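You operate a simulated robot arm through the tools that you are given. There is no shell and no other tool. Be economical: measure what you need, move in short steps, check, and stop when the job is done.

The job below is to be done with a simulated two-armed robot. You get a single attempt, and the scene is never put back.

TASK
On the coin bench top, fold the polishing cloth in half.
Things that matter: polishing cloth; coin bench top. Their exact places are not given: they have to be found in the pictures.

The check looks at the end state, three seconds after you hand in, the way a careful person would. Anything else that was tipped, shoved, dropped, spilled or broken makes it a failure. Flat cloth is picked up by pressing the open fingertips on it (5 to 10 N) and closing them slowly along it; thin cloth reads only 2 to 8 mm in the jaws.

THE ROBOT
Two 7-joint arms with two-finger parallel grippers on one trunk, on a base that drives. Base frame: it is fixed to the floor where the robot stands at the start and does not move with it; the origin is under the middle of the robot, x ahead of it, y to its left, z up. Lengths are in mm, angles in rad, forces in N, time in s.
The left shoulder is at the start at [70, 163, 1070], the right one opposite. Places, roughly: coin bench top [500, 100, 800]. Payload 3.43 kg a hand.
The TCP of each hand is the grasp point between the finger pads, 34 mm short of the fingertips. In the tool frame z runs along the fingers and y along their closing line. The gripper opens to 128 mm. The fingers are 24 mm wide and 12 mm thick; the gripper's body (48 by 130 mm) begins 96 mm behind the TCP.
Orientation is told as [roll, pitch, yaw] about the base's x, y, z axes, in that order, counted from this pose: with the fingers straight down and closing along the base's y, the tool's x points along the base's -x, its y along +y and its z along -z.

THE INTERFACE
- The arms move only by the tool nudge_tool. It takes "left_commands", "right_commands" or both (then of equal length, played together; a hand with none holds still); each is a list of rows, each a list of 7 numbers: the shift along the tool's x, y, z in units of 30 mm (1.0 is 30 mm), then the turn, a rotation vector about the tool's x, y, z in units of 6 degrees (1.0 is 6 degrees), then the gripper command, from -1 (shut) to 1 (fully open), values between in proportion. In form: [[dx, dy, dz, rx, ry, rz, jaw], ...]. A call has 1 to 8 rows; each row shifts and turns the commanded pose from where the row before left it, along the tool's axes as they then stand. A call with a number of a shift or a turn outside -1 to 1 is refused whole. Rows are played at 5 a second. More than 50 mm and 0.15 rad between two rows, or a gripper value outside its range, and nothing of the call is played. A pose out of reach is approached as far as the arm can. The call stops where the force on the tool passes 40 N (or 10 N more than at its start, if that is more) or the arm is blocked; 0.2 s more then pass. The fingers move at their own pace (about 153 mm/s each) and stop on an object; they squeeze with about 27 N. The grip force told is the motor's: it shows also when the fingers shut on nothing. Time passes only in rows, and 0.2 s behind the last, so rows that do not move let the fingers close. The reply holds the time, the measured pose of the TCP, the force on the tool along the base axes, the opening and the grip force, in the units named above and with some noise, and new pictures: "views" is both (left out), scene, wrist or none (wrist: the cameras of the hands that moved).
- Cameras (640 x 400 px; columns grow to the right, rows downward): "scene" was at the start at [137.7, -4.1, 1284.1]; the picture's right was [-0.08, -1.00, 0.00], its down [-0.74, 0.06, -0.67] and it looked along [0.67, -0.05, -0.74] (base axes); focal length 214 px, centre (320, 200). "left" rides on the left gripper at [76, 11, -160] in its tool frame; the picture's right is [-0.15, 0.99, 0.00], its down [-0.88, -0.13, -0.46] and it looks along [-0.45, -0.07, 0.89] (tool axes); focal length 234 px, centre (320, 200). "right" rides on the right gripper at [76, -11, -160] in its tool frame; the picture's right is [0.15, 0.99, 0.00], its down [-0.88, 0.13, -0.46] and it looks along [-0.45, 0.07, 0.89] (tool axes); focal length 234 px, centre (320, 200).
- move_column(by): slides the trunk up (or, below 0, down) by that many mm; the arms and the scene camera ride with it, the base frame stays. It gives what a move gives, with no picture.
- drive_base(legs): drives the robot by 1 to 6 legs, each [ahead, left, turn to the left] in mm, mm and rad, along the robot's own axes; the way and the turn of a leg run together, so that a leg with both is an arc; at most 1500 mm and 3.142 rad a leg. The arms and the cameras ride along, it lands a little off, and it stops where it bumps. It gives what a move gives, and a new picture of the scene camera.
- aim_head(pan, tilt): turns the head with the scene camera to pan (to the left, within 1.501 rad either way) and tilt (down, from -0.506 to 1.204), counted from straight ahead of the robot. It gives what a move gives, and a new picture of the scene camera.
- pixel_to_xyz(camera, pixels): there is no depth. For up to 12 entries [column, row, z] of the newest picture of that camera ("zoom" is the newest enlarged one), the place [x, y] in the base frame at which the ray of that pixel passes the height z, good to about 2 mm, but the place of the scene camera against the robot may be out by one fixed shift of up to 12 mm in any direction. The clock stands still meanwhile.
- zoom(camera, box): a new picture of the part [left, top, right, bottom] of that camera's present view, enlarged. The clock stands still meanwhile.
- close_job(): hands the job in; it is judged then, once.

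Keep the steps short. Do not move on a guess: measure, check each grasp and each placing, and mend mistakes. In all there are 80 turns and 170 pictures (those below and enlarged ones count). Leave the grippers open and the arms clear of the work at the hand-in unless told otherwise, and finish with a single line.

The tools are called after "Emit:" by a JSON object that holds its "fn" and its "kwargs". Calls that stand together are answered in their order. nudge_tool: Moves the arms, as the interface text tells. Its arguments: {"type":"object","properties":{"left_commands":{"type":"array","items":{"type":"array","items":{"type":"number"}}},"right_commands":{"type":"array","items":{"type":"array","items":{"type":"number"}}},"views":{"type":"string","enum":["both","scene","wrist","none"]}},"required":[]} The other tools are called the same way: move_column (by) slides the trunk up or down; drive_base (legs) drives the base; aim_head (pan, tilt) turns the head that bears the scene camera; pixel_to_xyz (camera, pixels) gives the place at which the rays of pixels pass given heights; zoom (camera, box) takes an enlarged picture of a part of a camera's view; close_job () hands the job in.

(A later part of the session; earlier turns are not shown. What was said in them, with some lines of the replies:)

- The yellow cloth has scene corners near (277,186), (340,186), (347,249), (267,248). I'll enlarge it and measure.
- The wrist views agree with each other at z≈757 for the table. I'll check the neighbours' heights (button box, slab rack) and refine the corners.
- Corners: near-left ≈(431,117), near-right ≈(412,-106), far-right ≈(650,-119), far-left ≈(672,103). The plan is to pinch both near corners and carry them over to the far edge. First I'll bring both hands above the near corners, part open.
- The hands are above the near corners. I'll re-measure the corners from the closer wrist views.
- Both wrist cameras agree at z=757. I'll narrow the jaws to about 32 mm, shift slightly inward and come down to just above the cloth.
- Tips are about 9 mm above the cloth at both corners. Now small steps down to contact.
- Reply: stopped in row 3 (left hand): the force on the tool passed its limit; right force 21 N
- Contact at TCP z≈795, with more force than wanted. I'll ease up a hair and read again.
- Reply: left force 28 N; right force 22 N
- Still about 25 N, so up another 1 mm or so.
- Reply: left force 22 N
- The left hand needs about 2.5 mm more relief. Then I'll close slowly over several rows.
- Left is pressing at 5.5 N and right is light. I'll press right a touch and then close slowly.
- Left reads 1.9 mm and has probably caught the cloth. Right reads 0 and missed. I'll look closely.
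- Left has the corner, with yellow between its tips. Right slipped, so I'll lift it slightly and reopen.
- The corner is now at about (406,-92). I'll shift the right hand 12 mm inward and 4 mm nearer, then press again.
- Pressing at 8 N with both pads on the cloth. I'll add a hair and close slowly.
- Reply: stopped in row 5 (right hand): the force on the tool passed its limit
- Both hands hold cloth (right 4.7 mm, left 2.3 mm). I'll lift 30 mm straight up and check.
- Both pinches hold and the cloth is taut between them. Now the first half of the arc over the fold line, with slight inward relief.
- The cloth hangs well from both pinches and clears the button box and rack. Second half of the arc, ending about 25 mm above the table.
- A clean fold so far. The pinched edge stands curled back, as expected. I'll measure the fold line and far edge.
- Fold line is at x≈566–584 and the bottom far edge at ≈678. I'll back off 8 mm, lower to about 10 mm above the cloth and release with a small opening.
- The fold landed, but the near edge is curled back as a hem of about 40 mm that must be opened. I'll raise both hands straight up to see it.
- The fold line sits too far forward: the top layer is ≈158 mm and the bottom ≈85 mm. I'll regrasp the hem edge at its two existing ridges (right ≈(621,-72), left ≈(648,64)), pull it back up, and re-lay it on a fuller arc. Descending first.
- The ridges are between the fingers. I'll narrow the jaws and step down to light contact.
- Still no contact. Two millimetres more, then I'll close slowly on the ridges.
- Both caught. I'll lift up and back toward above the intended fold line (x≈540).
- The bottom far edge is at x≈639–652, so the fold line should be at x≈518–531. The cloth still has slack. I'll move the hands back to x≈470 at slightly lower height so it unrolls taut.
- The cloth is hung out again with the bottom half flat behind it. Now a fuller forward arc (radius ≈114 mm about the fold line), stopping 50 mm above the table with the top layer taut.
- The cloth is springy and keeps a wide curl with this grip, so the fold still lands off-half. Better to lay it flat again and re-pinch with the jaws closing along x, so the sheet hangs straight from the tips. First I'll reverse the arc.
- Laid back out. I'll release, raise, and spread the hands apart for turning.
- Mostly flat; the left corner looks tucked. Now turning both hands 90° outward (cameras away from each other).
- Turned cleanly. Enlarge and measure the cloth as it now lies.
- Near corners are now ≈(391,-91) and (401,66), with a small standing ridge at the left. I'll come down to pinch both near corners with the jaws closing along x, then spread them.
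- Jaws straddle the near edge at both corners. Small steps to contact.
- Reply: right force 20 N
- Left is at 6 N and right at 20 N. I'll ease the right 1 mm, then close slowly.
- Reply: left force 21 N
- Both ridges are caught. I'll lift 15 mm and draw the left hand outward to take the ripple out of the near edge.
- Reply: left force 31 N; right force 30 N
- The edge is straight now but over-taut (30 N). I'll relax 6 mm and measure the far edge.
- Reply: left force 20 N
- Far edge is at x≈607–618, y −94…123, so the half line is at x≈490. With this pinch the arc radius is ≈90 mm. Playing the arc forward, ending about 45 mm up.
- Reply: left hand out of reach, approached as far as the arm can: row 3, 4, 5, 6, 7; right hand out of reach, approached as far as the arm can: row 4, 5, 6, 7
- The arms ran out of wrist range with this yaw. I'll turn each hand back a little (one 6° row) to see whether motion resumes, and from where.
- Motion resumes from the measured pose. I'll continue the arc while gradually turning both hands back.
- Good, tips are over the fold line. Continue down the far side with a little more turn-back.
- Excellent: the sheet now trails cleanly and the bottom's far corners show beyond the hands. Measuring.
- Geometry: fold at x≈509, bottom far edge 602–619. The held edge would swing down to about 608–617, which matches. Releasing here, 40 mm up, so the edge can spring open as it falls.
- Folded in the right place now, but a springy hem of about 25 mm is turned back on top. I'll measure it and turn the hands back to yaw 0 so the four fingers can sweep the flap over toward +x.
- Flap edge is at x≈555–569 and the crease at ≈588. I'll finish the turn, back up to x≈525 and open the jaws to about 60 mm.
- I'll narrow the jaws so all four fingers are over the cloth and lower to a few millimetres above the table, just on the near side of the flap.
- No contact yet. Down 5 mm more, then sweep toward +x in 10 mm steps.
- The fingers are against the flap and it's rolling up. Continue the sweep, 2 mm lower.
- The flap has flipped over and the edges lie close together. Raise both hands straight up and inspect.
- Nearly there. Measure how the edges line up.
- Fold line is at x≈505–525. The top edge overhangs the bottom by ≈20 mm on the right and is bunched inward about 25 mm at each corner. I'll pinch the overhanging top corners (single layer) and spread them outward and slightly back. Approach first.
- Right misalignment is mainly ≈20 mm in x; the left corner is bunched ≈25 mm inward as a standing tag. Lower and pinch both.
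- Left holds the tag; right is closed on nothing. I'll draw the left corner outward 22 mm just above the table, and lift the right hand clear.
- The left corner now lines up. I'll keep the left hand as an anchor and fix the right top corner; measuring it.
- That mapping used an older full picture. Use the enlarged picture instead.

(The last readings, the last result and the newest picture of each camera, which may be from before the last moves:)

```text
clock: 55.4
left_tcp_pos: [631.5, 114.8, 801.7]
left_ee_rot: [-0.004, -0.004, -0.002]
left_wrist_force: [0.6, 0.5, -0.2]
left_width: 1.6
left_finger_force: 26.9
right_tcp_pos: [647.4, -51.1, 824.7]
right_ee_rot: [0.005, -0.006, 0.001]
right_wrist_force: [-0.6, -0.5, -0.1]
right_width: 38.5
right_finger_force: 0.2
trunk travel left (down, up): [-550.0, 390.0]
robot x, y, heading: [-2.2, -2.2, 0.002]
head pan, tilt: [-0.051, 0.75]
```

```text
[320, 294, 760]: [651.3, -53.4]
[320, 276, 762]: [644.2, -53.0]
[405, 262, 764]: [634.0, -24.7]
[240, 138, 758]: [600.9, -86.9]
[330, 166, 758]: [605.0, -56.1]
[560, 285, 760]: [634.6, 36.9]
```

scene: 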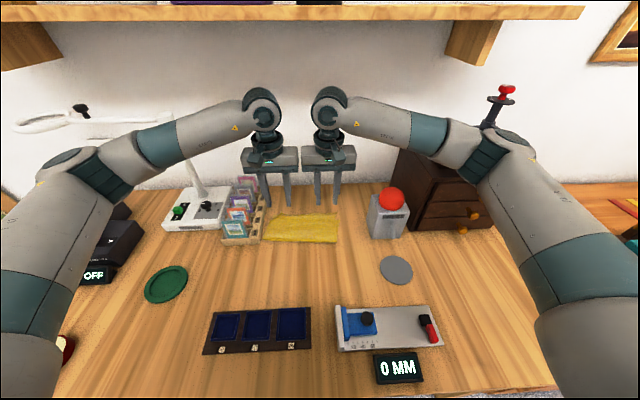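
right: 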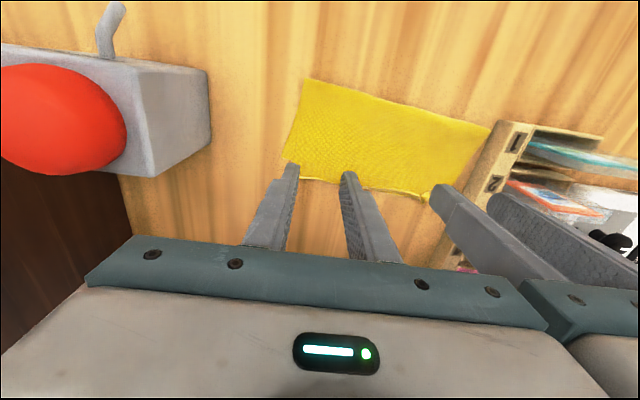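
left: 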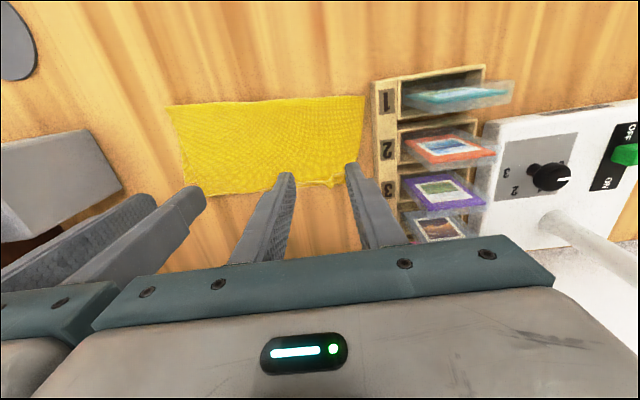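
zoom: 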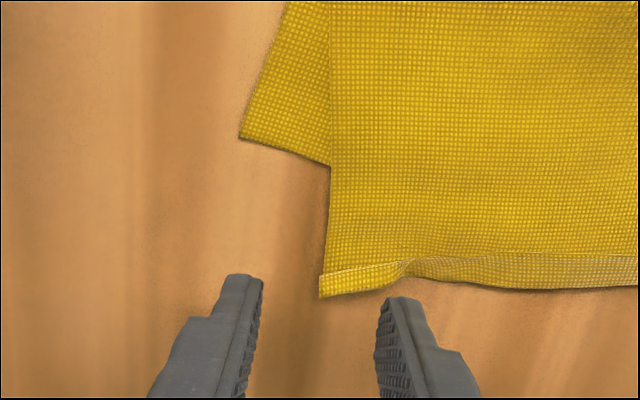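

The top-right corner is at (650,-53) and the bottom one at (601,-87), so the fold line should come back about 20 mm. My grasp is now from the correct side (edge pointing +x), so I'll pinch the right corner too, peel both corners up and back, and re-lay them.

Emit:
{"fn": "nudge_tool", "kwargs": {"right_commands": [[0.25, 0.6, 0.3, 0, 0, 0, -0.72], [0, 0, 0.35, 0, 0, 0, -0.72], [0, 0, 0.25, 0, 0, 0, -0.72], [0, 0, 0, 0, 0, 0, -0.72]], "views": "none"}}

Emit:
{"fn": "zoom", "kwargs": {"camera": "right", "box": [200, 90, 440, 240]}}

```text
clock: 56.4
left_tcp_pos: [629.2, 114.6, 801.5]
left_ee_rot: [-0.003, -0.006, -0.002]
left_wrist_force: [0.5, -0.6, 0.5]
left_width: 1.7
left_finger_force: 27.6
right_tcp_pos: [638.9, -34.2, 799.1]
right_ee_rot: [0.006, -0.008, 0.002]
right_wrist_force: [-0.4, -0.1, -0.4]
right_width: 18.0
right_finger_force: 0.1
trunk travel left (down, up): [-550.0, 390.0]
robot x, y, heading: [-2.2, -0.4, -0.005]
head pan, tilt: [-0.051, 0.75]
```

```text
2.67 times, centred on (320, 165) of right
```

zoom: 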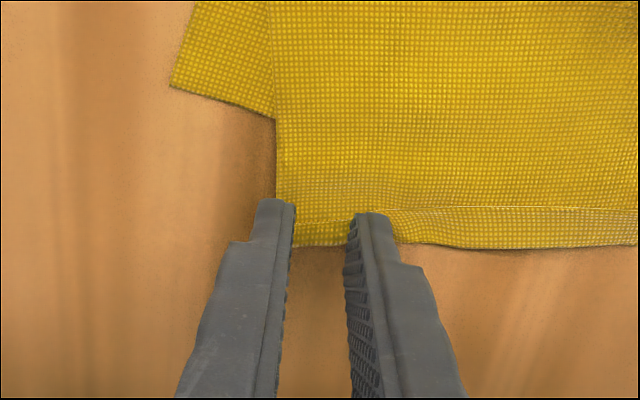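

Right fingers are over the overhang. Press to light contact.

Emit:
{"fn": "nudge_tool", "kwargs": {"right_commands": [[0, 0, 0.12, 0, 0, 0, -0.72], [0, 0, 0.03, 0, 0, 0, -0.72], [0, 0, 0, 0, 0, 0, -0.72]], "views": "none"}}

```text
clock: 57.2
left_tcp_pos: [629.8, 115.0, 803.7]
left_ee_rot: [-0.004, -0.006, -0.001]
left_wrist_force: [0.1, 0.2, 0.4]
left_width: 1.6
left_finger_force: 26.9
right_tcp_pos: [639.1, -35.0, 796.1]
right_ee_rot: [0.009, -0.009, 0.004]
right_wrist_force: [-2.6, 0.6, 18.4]
right_width: 17.7
right_finger_force: 0.1
trunk travel left (down, up): [-550.0, 390.0]
robot x, y, heading: [1.2, -3.5, 0.001]
head pan, tilt: [-0.051, 0.75]
```

Emit:
{"fn": "nudge_tool", "kwargs": {"right_commands": [[0, 0, -0.02, 0, 0, 0, -0.72], [0, 0, 0, 0, 0, 0, -0.78], [0, 0, 0, 0, 0, 0, -0.84], [0, 0, 0, 0, 0, 0, -0.9], [0, 0, 0, 0, 0, 0, -1], [0, 0, 0, 0, 0, 0, -1]], "views": "none"}}

Emit:
{"fn": "zoom", "kwargs": {"camera": "right", "box": [200, 90, 440, 240]}}

```text
clock: 58.6
left_tcp_pos: [629.4, 114.4, 802.1]
left_ee_rot: [-0.004, -0.004, -0.001]
left_wrist_force: [0.5, -0.7, -0.3]
left_width: 1.4
left_finger_force: 27.0
right_tcp_pos: [639.5, -35.2, 794.7]
right_ee_rot: [0.007, -0.011, 0.002]
right_wrist_force: [2.2, 2.5, 26.3]
right_width: 0.0
right_finger_force: 27.3
trunk travel left (down, up): [-550.0, 390.0]
robot x, y, heading: [2.7, 0.1, 0.002]
head pan, tilt: [-0.051, 0.75]
```

```text
2.67 times, centred on (320, 165) of right
```

zoom: 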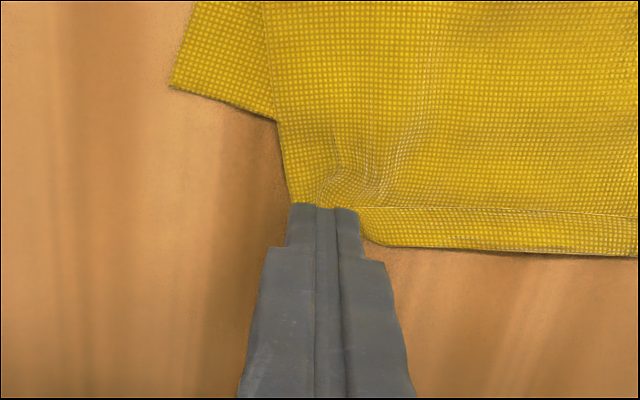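

It reads 0, but the cloth is puckered at the tips. I'll lift 15 mm to see whether it holds.

Emit:
{"fn": "nudge_tool", "kwargs": {"right_commands": [[0, 0, -0.25, 0, 0, 0, -1], [0, 0, -0.25, 0, 0, 0, -1]], "views": "none"}}

Emit:
{"fn": "zoom", "kwargs": {"camera": "right", "box": [200, 90, 440, 240]}}

```text
clock: 59.2
left_tcp_pos: [630.5, 114.8, 800.6]
left_ee_rot: [-0.004, -0.004, -0.003]
left_wrist_force: [0.5, -0.2, -0.4]
left_width: 1.6
left_finger_force: 27.0
right_tcp_pos: [638.5, -36.8, 807.9]
right_ee_rot: [0.005, -0.006, 0.001]
right_wrist_force: [0.1, -0.3, 0.0]
right_width: 0.0
right_finger_force: 27.5
trunk travel left (down, up): [-550.0, 390.0]
robot x, y, heading: [-3.3, 0.6, -0.003]
head pan, tilt: [-0.051, 0.75]
```

```text
2.67 times, centred on (320, 165) of right
```

zoom: 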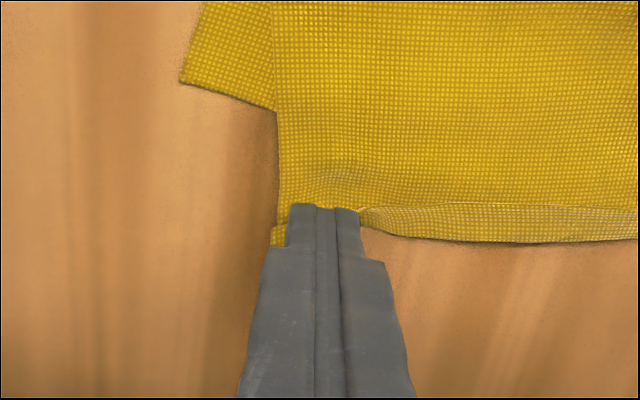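

Missed. Reopen wider (30 mm), shift 9 mm inward and 5 mm back, and press again.

Emit:
{"fn": "nudge_tool", "kwargs": {"right_commands": [[0.17, 0.3, -0.1, 0, 0, 0, -0.53], [0, 0, 0, 0, 0, 0, -0.53], [0, 0, 0.3, 0, 0, 0, -0.53], [0, 0, 0.18, 0, 0, 0, -0.53], [0, 0, 0, 0, 0, 0, -0.53]], "views": "none"}}

```text
clock: 60.4
left_tcp_pos: [629.5, 113.8, 803.0]
left_ee_rot: [-0.004, -0.006, -0.002]
left_wrist_force: [-0.1, 0.5, -1.0]
left_width: 1.5
left_finger_force: 26.7
right_tcp_pos: [631.3, -25.9, 799.2]
right_ee_rot: [0.006, -0.009, 0.002]
right_wrist_force: [0.0, -0.6, 0.0]
right_width: 30.1
right_finger_force: 0.0
trunk travel left (down, up): [-550.0, 390.0]
robot x, y, heading: [-0.4, 0.7, -0.001]
head pan, tilt: [-0.051, 0.75]
```

Emit:
{"fn": "nudge_tool", "kwargs": {"right_commands": [[0, 0, 0.12, 0, 0, 0, -0.53], [0, 0, 0, 0, 0, 0, -0.6], [0, 0, 0, 0, 0, 0, -0.68], [0, 0, 0, 0, 0, 0, -0.76], [0, 0, 0, 0, 0, 0, -0.84], [0, 0, 0, 0, 0, 0, -0.92], [0, 0, 0, 0, 0, 0, -1], [0, 0, 0, 0, 0, 0, -1]], "views": "none"}}

Emit:
{"fn": "zoom", "kwargs": {"camera": "right", "box": [200, 90, 440, 240]}}

```text
clock: 62.2
left_tcp_pos: [629.2, 116.5, 803.5]
left_ee_rot: [-0.003, -0.005, -0.001]
left_wrist_force: [-0.1, 0.6, -0.5]
left_width: 1.7
left_finger_force: 26.9
right_tcp_pos: [631.2, -25.6, 796.1]
right_ee_rot: [0.006, -0.008, 0.001]
right_wrist_force: [-0.2, 0.4, 4.0]
right_width: 0.0
right_finger_force: 27.3
trunk travel left (down, up): [-550.0, 390.0]
robot x, y, heading: [-0.8, 2.4, -0.0]
head pan, tilt: [-0.051, 0.75]
```

```text
2.67 times, centred on (320, 165) of right
```

zoom: 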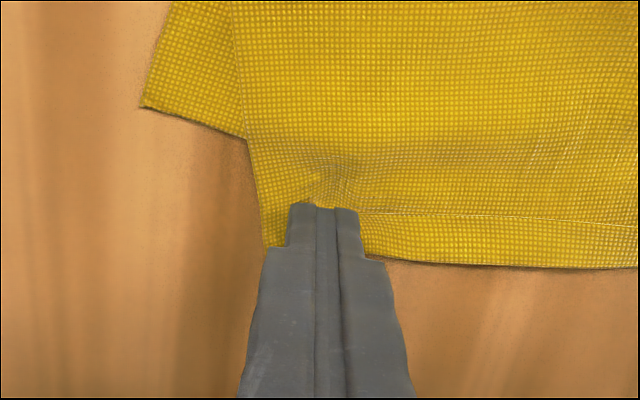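

Too light during closing. Reopen in place, press about 2 mm deeper and close again.

Emit:
{"fn": "nudge_tool", "kwargs": {"right_commands": [[0, 0, -0.15, 0, 0, 0, -0.53], [0, 0, 0, 0, 0, 0, -0.53], [0, 0, 0.2, 0, 0, 0, -0.53], [0, 0, 0.03, 0, 0, 0, -0.6], [0, 0, 0, 0, 0, 0, -0.7], [0, 0, 0, 0, 0, 0, -0.8], [0, 0, 0, 0, 0, 0, -0.9], [0, 0, 0, 0, 0, 0, -1]], "views": "none"}}

```text
clock: 64.0
left_tcp_pos: [628.0, 115.2, 804.4]
left_ee_rot: [-0.004, -0.008, -0.002]
left_wrist_force: [0.2, -0.6, -0.4]
left_width: 1.3
left_finger_force: 26.8
right_tcp_pos: [633.0, -26.8, 796.4]
right_ee_rot: [0.006, -0.012, 0.001]
right_wrist_force: [1.2, -0.5, 37.4]
right_width: 1.8
right_finger_force: 27.1
trunk travel left (down, up): [-550.0, 390.0]
robot x, y, heading: [0.9, 1.0, 0.002]
head pan, tilt: [-0.051, 0.75]
```

Caught (1.8 mm). Now peel both corners up and back, drifting the right hand outward.

Emit:
{"fn": "nudge_tool", "kwargs": {"left_commands": [[0.17, 0, -0.67, 0, 0, 0, -1], [0.4, 0, -0.67, 0, 0, 0, -1], [0.57, 0, -0.6, 0, 0, 0, -1], [0.67, 0, -0.53, 0, 0, 0, -1], [0.67, 0, -0.4, 0, 0, 0, -1], [0.53, 0, -0.3, 0, 0, 0, -1]], "right_commands": [[0.17, 0, -0.67, 0, 0, 0, -1], [0.4, -0.1, -0.67, 0, 0, 0, -1], [0.57, -0.1, -0.6, 0, 0, 0, -1], [0.67, -0.1, -0.53, 0, 0, 0, -1], [0.67, -0.1, -0.4, 0, 0, 0, -1], [0.53, -0.1, -0.3, 0, 0, 0, -1]], "views": "none"}}

Emit:
{"fn": "zoom", "kwargs": {"camera": "scene", "box": [230, 150, 410, 263]}}

Emit:
{"fn": "zoom", "kwargs": {"camera": "left", "box": [100, 80, 420, 280]}}

```text
clock: 65.4
left_tcp_pos: [539.9, 112.4, 896.3]
left_ee_rot: [-0.005, -0.003, -0.001]
left_wrist_force: [2.1, -13.7, -1.1]
left_width: 1.9
left_finger_force: 27.7
right_tcp_pos: [542.0, -42.6, 886.3]
right_ee_rot: [0.007, -0.007, 0.003]
right_wrist_force: [-2.3, 14.0, 1.0]
right_width: 1.1
right_finger_force: 27.5
trunk travel left (down, up): [-550.0, 390.0]
robot x, y, heading: [1.9, -0.1, 0.004]
head pan, tilt: [-0.051, 0.75]
```

```text
3.54 times, centred on (320, 206) of scene
```

zoom: 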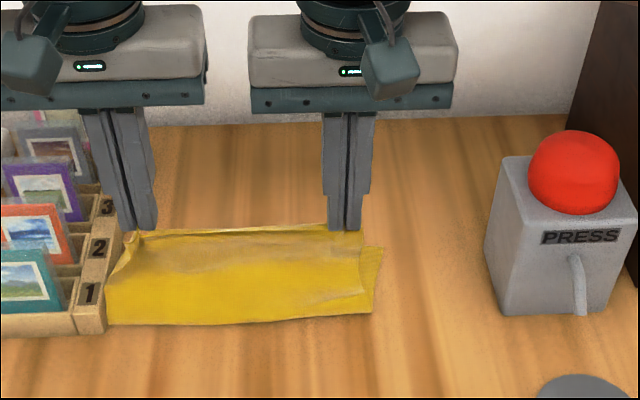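

```text
2.00 times, centred on (260, 180) of left
```

zoom: 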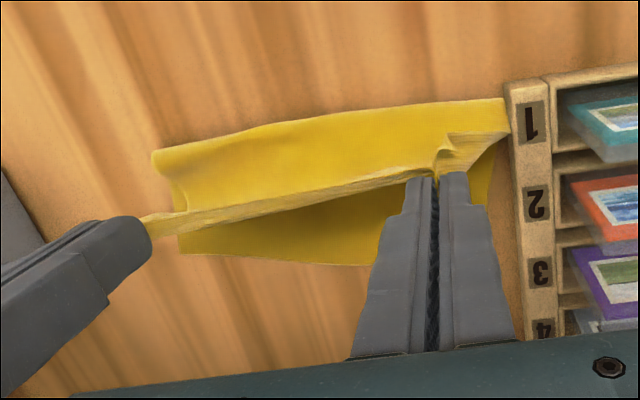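

The cloth now hangs correctly with the edge outward. Measure fold line and bottom edge (and its distance from the rack).

Emit:
{"fn": "pixel_to_xyz", "kwargs": {"camera": "zoom", "pixels": [[152, 155, 765], [508, 105, 765], [182, 253, 758], [365, 265, 758], [488, 200, 758], [512, 120, 765]]}}

```text
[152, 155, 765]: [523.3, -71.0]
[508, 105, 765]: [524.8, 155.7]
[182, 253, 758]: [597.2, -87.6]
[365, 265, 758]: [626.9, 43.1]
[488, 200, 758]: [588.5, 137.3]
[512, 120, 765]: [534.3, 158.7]
```

Fold line is at x≈524 and should come back to ≈490. I'll move both hands back 45 mm and slightly down, easing the left hand inward away from the rack.

Emit:
{"fn": "nudge_tool", "kwargs": {"left_commands": [[0.5, -0.1, 0.1, 0, 0, 0, -1], [0.5, -0.1, 0.15, 0, 0, 0, -1], [0.5, -0.1, 0.2, 0, 0, 0, -1]], "right_commands": [[0.5, -0.05, 0.1, 0, 0, 0, -1], [0.5, -0.05, 0.15, 0, 0, 0, -1], [0.5, -0.05, 0.2, 0, 0, 0, -1]], "views": "none"}}

Emit:
{"fn": "zoom", "kwargs": {"camera": "scene", "box": [230, 150, 410, 263]}}

Emit:
{"fn": "zoom", "kwargs": {"camera": "left", "box": [100, 80, 420, 280]}}

```text
clock: 66.2
left_tcp_pos: [494.1, 106.6, 882.2]
left_ee_rot: [-0.003, -0.002, -0.003]
left_wrist_force: [1.5, -9.8, -1.3]
left_width: 1.4
left_finger_force: 27.7
right_tcp_pos: [498.2, -47.9, 874.0]
right_ee_rot: [0.007, -0.009, 0.0]
right_wrist_force: [-1.2, 9.3, 0.0]
right_width: 1.5
right_finger_force: 26.7
trunk travel left (down, up): [-550.0, 390.0]
robot x, y, heading: [-2.0, -1.2, -0.001]
head pan, tilt: [-0.051, 0.75]
```

```text
3.54 times, centred on (320, 206) of scene
```

zoom: 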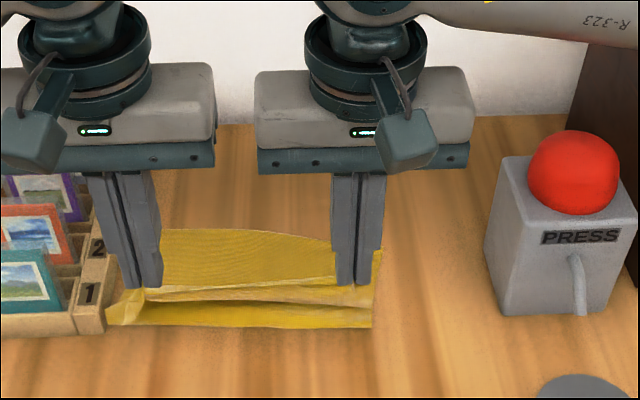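

```text
2.00 times, centred on (260, 180) of left
```

zoom: 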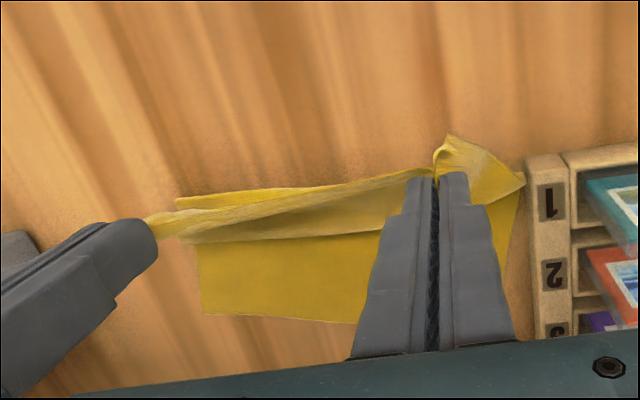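

Emit:
{"fn": "pixel_to_xyz", "kwargs": {"camera": "zoom", "pixels": [[200, 312, 758], [355, 322, 758], [525, 183, 765], [176, 200, 765]]}}

Emit:
{"fn": "pixel_to_xyz", "kwargs": {"camera": "scene", "pixels": [[261, 241, 762], [335, 242, 762]]}}

```text
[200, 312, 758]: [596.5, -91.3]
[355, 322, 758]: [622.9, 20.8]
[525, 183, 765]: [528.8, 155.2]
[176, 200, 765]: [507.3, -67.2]
```

```text
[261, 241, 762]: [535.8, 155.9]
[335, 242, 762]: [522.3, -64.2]
```

Fold still at x≈509 (right) to 525 (left). Back another 40 mm and lower.

Emit:
{"fn": "nudge_tool", "kwargs": {"left_commands": [[0.5, -0.05, 0.2, 0, 0, 0, -1], [0.5, -0.05, 0.3, 0, 0, 0, -1], [0.5, -0.05, 0.3, 0, 0, 0, -1]], "right_commands": [[0.45, -0.05, 0.15, 0, 0, 0, -1], [0.4, -0.05, 0.2, 0, 0, 0, -1], [0.4, -0.05, 0.2, 0, 0, 0, -1]], "views": "none"}}

Emit:
{"fn": "zoom", "kwargs": {"camera": "scene", "box": [230, 150, 410, 263]}}

Emit:
{"fn": "zoom", "kwargs": {"camera": "left", "box": [100, 80, 420, 280]}}

```text
clock: 67.0
left_tcp_pos: [449.8, 102.2, 860.3]
left_ee_rot: [-0.005, -0.003, 0.0]
left_wrist_force: [2.1, -9.6, -1.2]
left_width: 1.3
left_finger_force: 26.8
right_tcp_pos: [462.0, -51.2, 855.5]
right_ee_rot: [0.004, -0.006, 0.002]
right_wrist_force: [-1.4, 9.2, 1.0]
right_width: 1.4
right_finger_force: 27.1
trunk travel left (down, up): [-550.0, 390.0]
robot x, y, heading: [1.1, 0.8, 0.0]
head pan, tilt: [-0.051, 0.75]
```

```text
3.54 times, centred on (320, 206) of scene
```

zoom: 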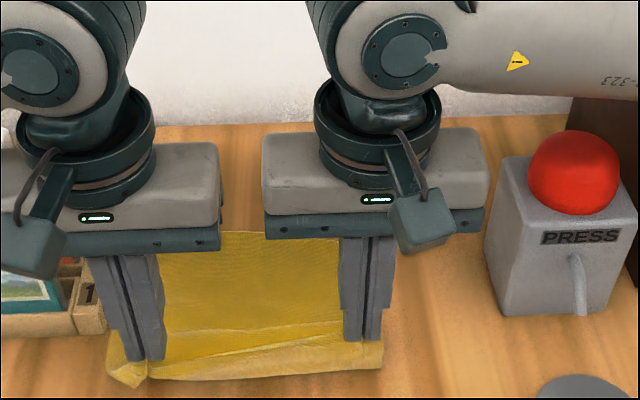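

```text
2.00 times, centred on (260, 180) of left
```

zoom: 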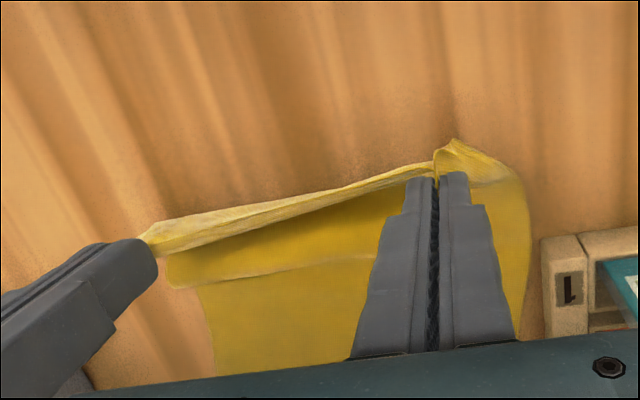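

Well peeled back now. Re-lay forward on a low arc to land the edge on the bottom far edge (right ≈597, left ≈611).

Emit:
{"fn": "nudge_tool", "kwargs": {"left_commands": [[-0.83, -0.02, -0.57, 0, 0, 0, -1], [-1, -0.02, -0.27, 0, 0, 0, -1], [-1, -0.02, 0.1, 0, 0, 0, -1], [-0.93, -0.02, 0.5, 0, 0, 0, -1], [-0.73, -0.02, 0.67, 0, 0, 0, -1], [-0.57, 0, 0.73, 0, 0, 0, -1], [-0.2, 0, 0.4, 0, 0, 0, -1]], "right_commands": [[-0.67, -0.02, -0.67, 0, 0, 0, -1], [-0.73, -0.03, -0.27, 0, 0, 0, -1], [-0.8, -0.03, 0.1, 0, 0, 0, -1], [-0.73, -0.03, 0.4, 0, 0, 0, -1], [-0.67, -0.03, 0.67, 0, 0, 0, -1], [-0.53, 0, 0.73, 0, 0, 0, -1], [-0.2, 0, 0.4, 0, 0, 0, -1]], "views": "none"}}

Emit:
{"fn": "zoom", "kwargs": {"camera": "scene", "box": [230, 150, 410, 263]}}

Emit:
{"fn": "zoom", "kwargs": {"camera": "right", "box": [200, 60, 520, 260]}}

Emit:
{"fn": "zoom", "kwargs": {"camera": "left", "box": [120, 60, 440, 260]}}

```text
clock: 68.6
left_tcp_pos: [610.5, 96.7, 812.3]
left_ee_rot: [-0.003, -0.004, -0.003]
left_wrist_force: [-0.4, -3.2, 0.3]
left_width: 1.6
left_finger_force: 27.2
right_tcp_pos: [590.0, -54.5, 815.4]
right_ee_rot: [0.004, -0.005, 0.002]
right_wrist_force: [-0.4, 3.4, -0.6]
right_width: 1.2
right_finger_force: 27.1
trunk travel left (down, up): [-550.0, 390.0]
robot x, y, heading: [-1.7, 4.1, 0.004]
head pan, tilt: [-0.051, 0.75]
```

```text
3.54 times, centred on (320, 206) of scene
```

zoom: 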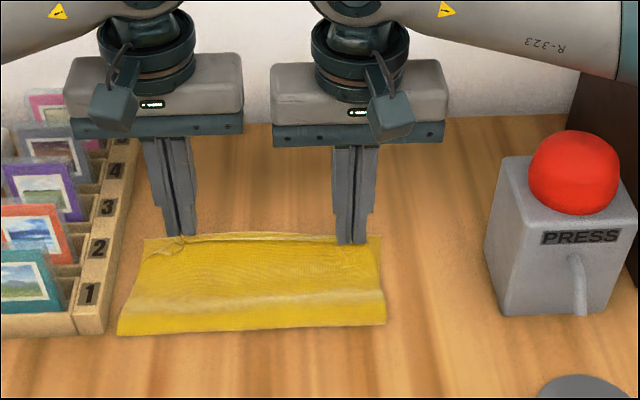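

```text
2.00 times, centred on (360, 160) of right
```

zoom: 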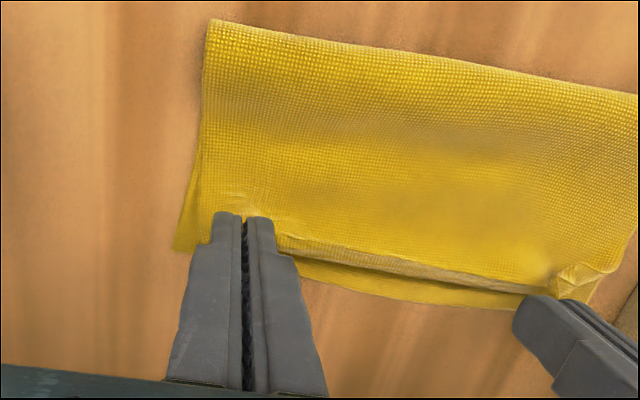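

```text
2.00 times, centred on (280, 160) of left
5 turns are left
```

zoom: 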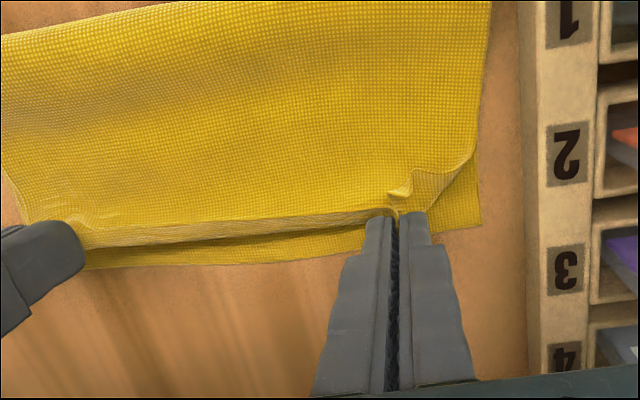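

Now it aligns: fold straight and edges within about 10–15 mm. Lower slightly, release gently and rise straight up.

Emit:
{"fn": "nudge_tool", "kwargs": {"left_commands": [[-0.15, 0.1, 0.25, 0, 0, 0, -1], [-0.1, 0.1, 0.12, 0, 0, 0, -1], [0, 0, 0, 0, 0, 0, -0.85], [0, 0, 0, 0, 0, 0, -0.65], [0, 0, -0.5, 0, 0, 0, -0.65], [0, 0, -1, 0, 0, 0, -0.65], [0, 0, -1, 0, 0, 0, -0.65], [0, 0, -1, 0, 0, 0, -0.65]], "right_commands": [[-0.2, -0.1, 0.3, 0, 0, 0, -1], [-0.15, -0.1, 0.15, 0, 0, 0, -1], [0, 0, 0, 0, 0, 0, -0.85], [0, 0, 0, 0, 0, 0, -0.65], [0, 0, -0.5, 0, 0, 0, -0.65], [0, 0, -1, 0, 0, 0, -0.65], [0, 0, -1, 0, 0, 0, -0.65], [0, 0, -1, 0, 0, 0, -0.65]], "views": "both"}}

Emit:
{"fn": "zoom", "kwargs": {"camera": "scene", "box": [240, 180, 400, 280]}}

```text
clock: 70.4
left_tcp_pos: [615.8, 104.0, 909.2]
left_ee_rot: [-0.003, -0.004, -0.001]
left_wrist_force: [0.1, -0.5, -0.8]
left_width: 22.4
left_finger_force: 0.0
right_tcp_pos: [599.6, -62.9, 904.3]
right_ee_rot: [0.005, -0.007, 0.002]
right_wrist_force: [0.0, -0.2, -0.5]
right_width: 22.5
right_finger_force: 0.1
trunk travel left (down, up): [-550.0, 390.0]
robot x, y, heading: [-4.3, -0.1, 0.001]
head pan, tilt: [-0.051, 0.75]
```

scene: 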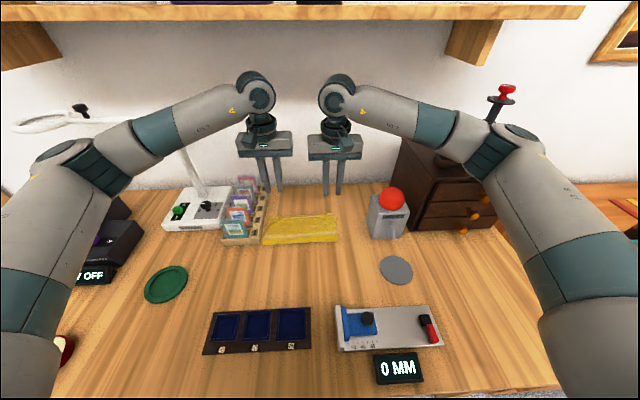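
right: 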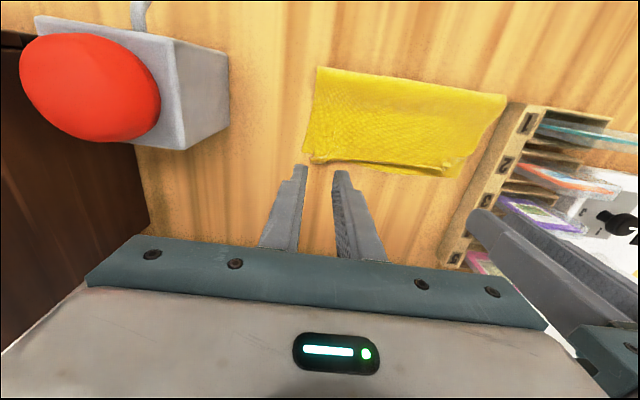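
left: 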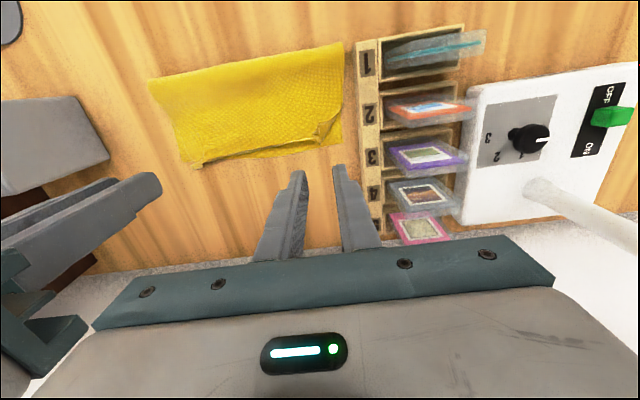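

```text
4.00 times, centred on (320, 230) of scene
4 turns are left
```

zoom: 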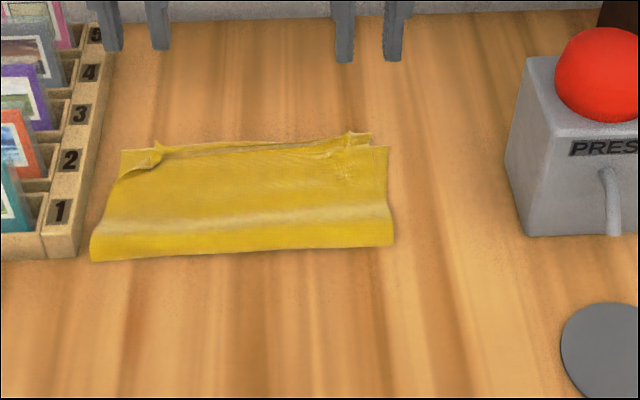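

The cloth lies folded in half with its corners nearly matched and nothing else disturbed. I'll open the grippers and withdraw upward and back.

Emit:
{"fn": "nudge_tool", "kwargs": {"left_commands": [[0, 0, -1, 0, 0, 0, -0.5], [0.3, 0, -1, 0, 0, 0, 0], [0.8, 0.3, -0.5, 0, 0, 0, 1], [0.8, 0.3, 0, 0, 0, 0, 1], [0.8, 0.3, 0, 0, 0, 0, 1], [0, 0, 0, 0, 0, 0, 1]], "right_commands": [[0, 0, -1, 0, 0, 0, -0.5], [0.3, 0, -1, 0, 0, 0, 0], [0.8, -0.3, -0.5, 0, 0, 0, 1], [0.8, -0.3, 0, 0, 0, 0, 1], [0.8, -0.3, 0, 0, 0, 0, 1], [0, 0, 0, 0, 0, 0, 1]], "views": "scene"}}

```text
clock: 71.8
left_tcp_pos: [536.2, 132.8, 981.5]
left_ee_rot: [-0.005, -0.003, 0.0]
left_wrist_force: [-0.2, -0.7, -0.4]
left_width: 127.9
left_finger_force: 0.0
right_tcp_pos: [517.8, -90.6, 978.9]
right_ee_rot: [0.005, -0.004, 0.001]
right_wrist_force: [0.1, 1.3, -0.5]
right_width: 127.8
right_finger_force: 0.0
trunk travel left (down, up): [-550.0, 390.0]
robot x, y, heading: [-1.3, 1.4, 0.001]
head pan, tilt: [-0.051, 0.75]
3 turns are left
```

scene: 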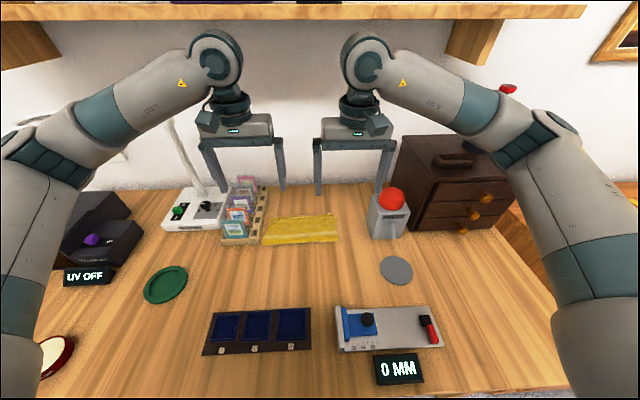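

Grippers are open, arms are clear, the cloth is folded and the other items look undisturbed. Handing in.

Emit:
{"fn": "close_job", "kwargs": {}}

```text
The job is handed in.
```

The polishing cloth is folded in half on the coin bench top, with its edges within about 15 mm by eye and one slightly rumpled corner; nothing else appears disturbed, and the job is handed in.
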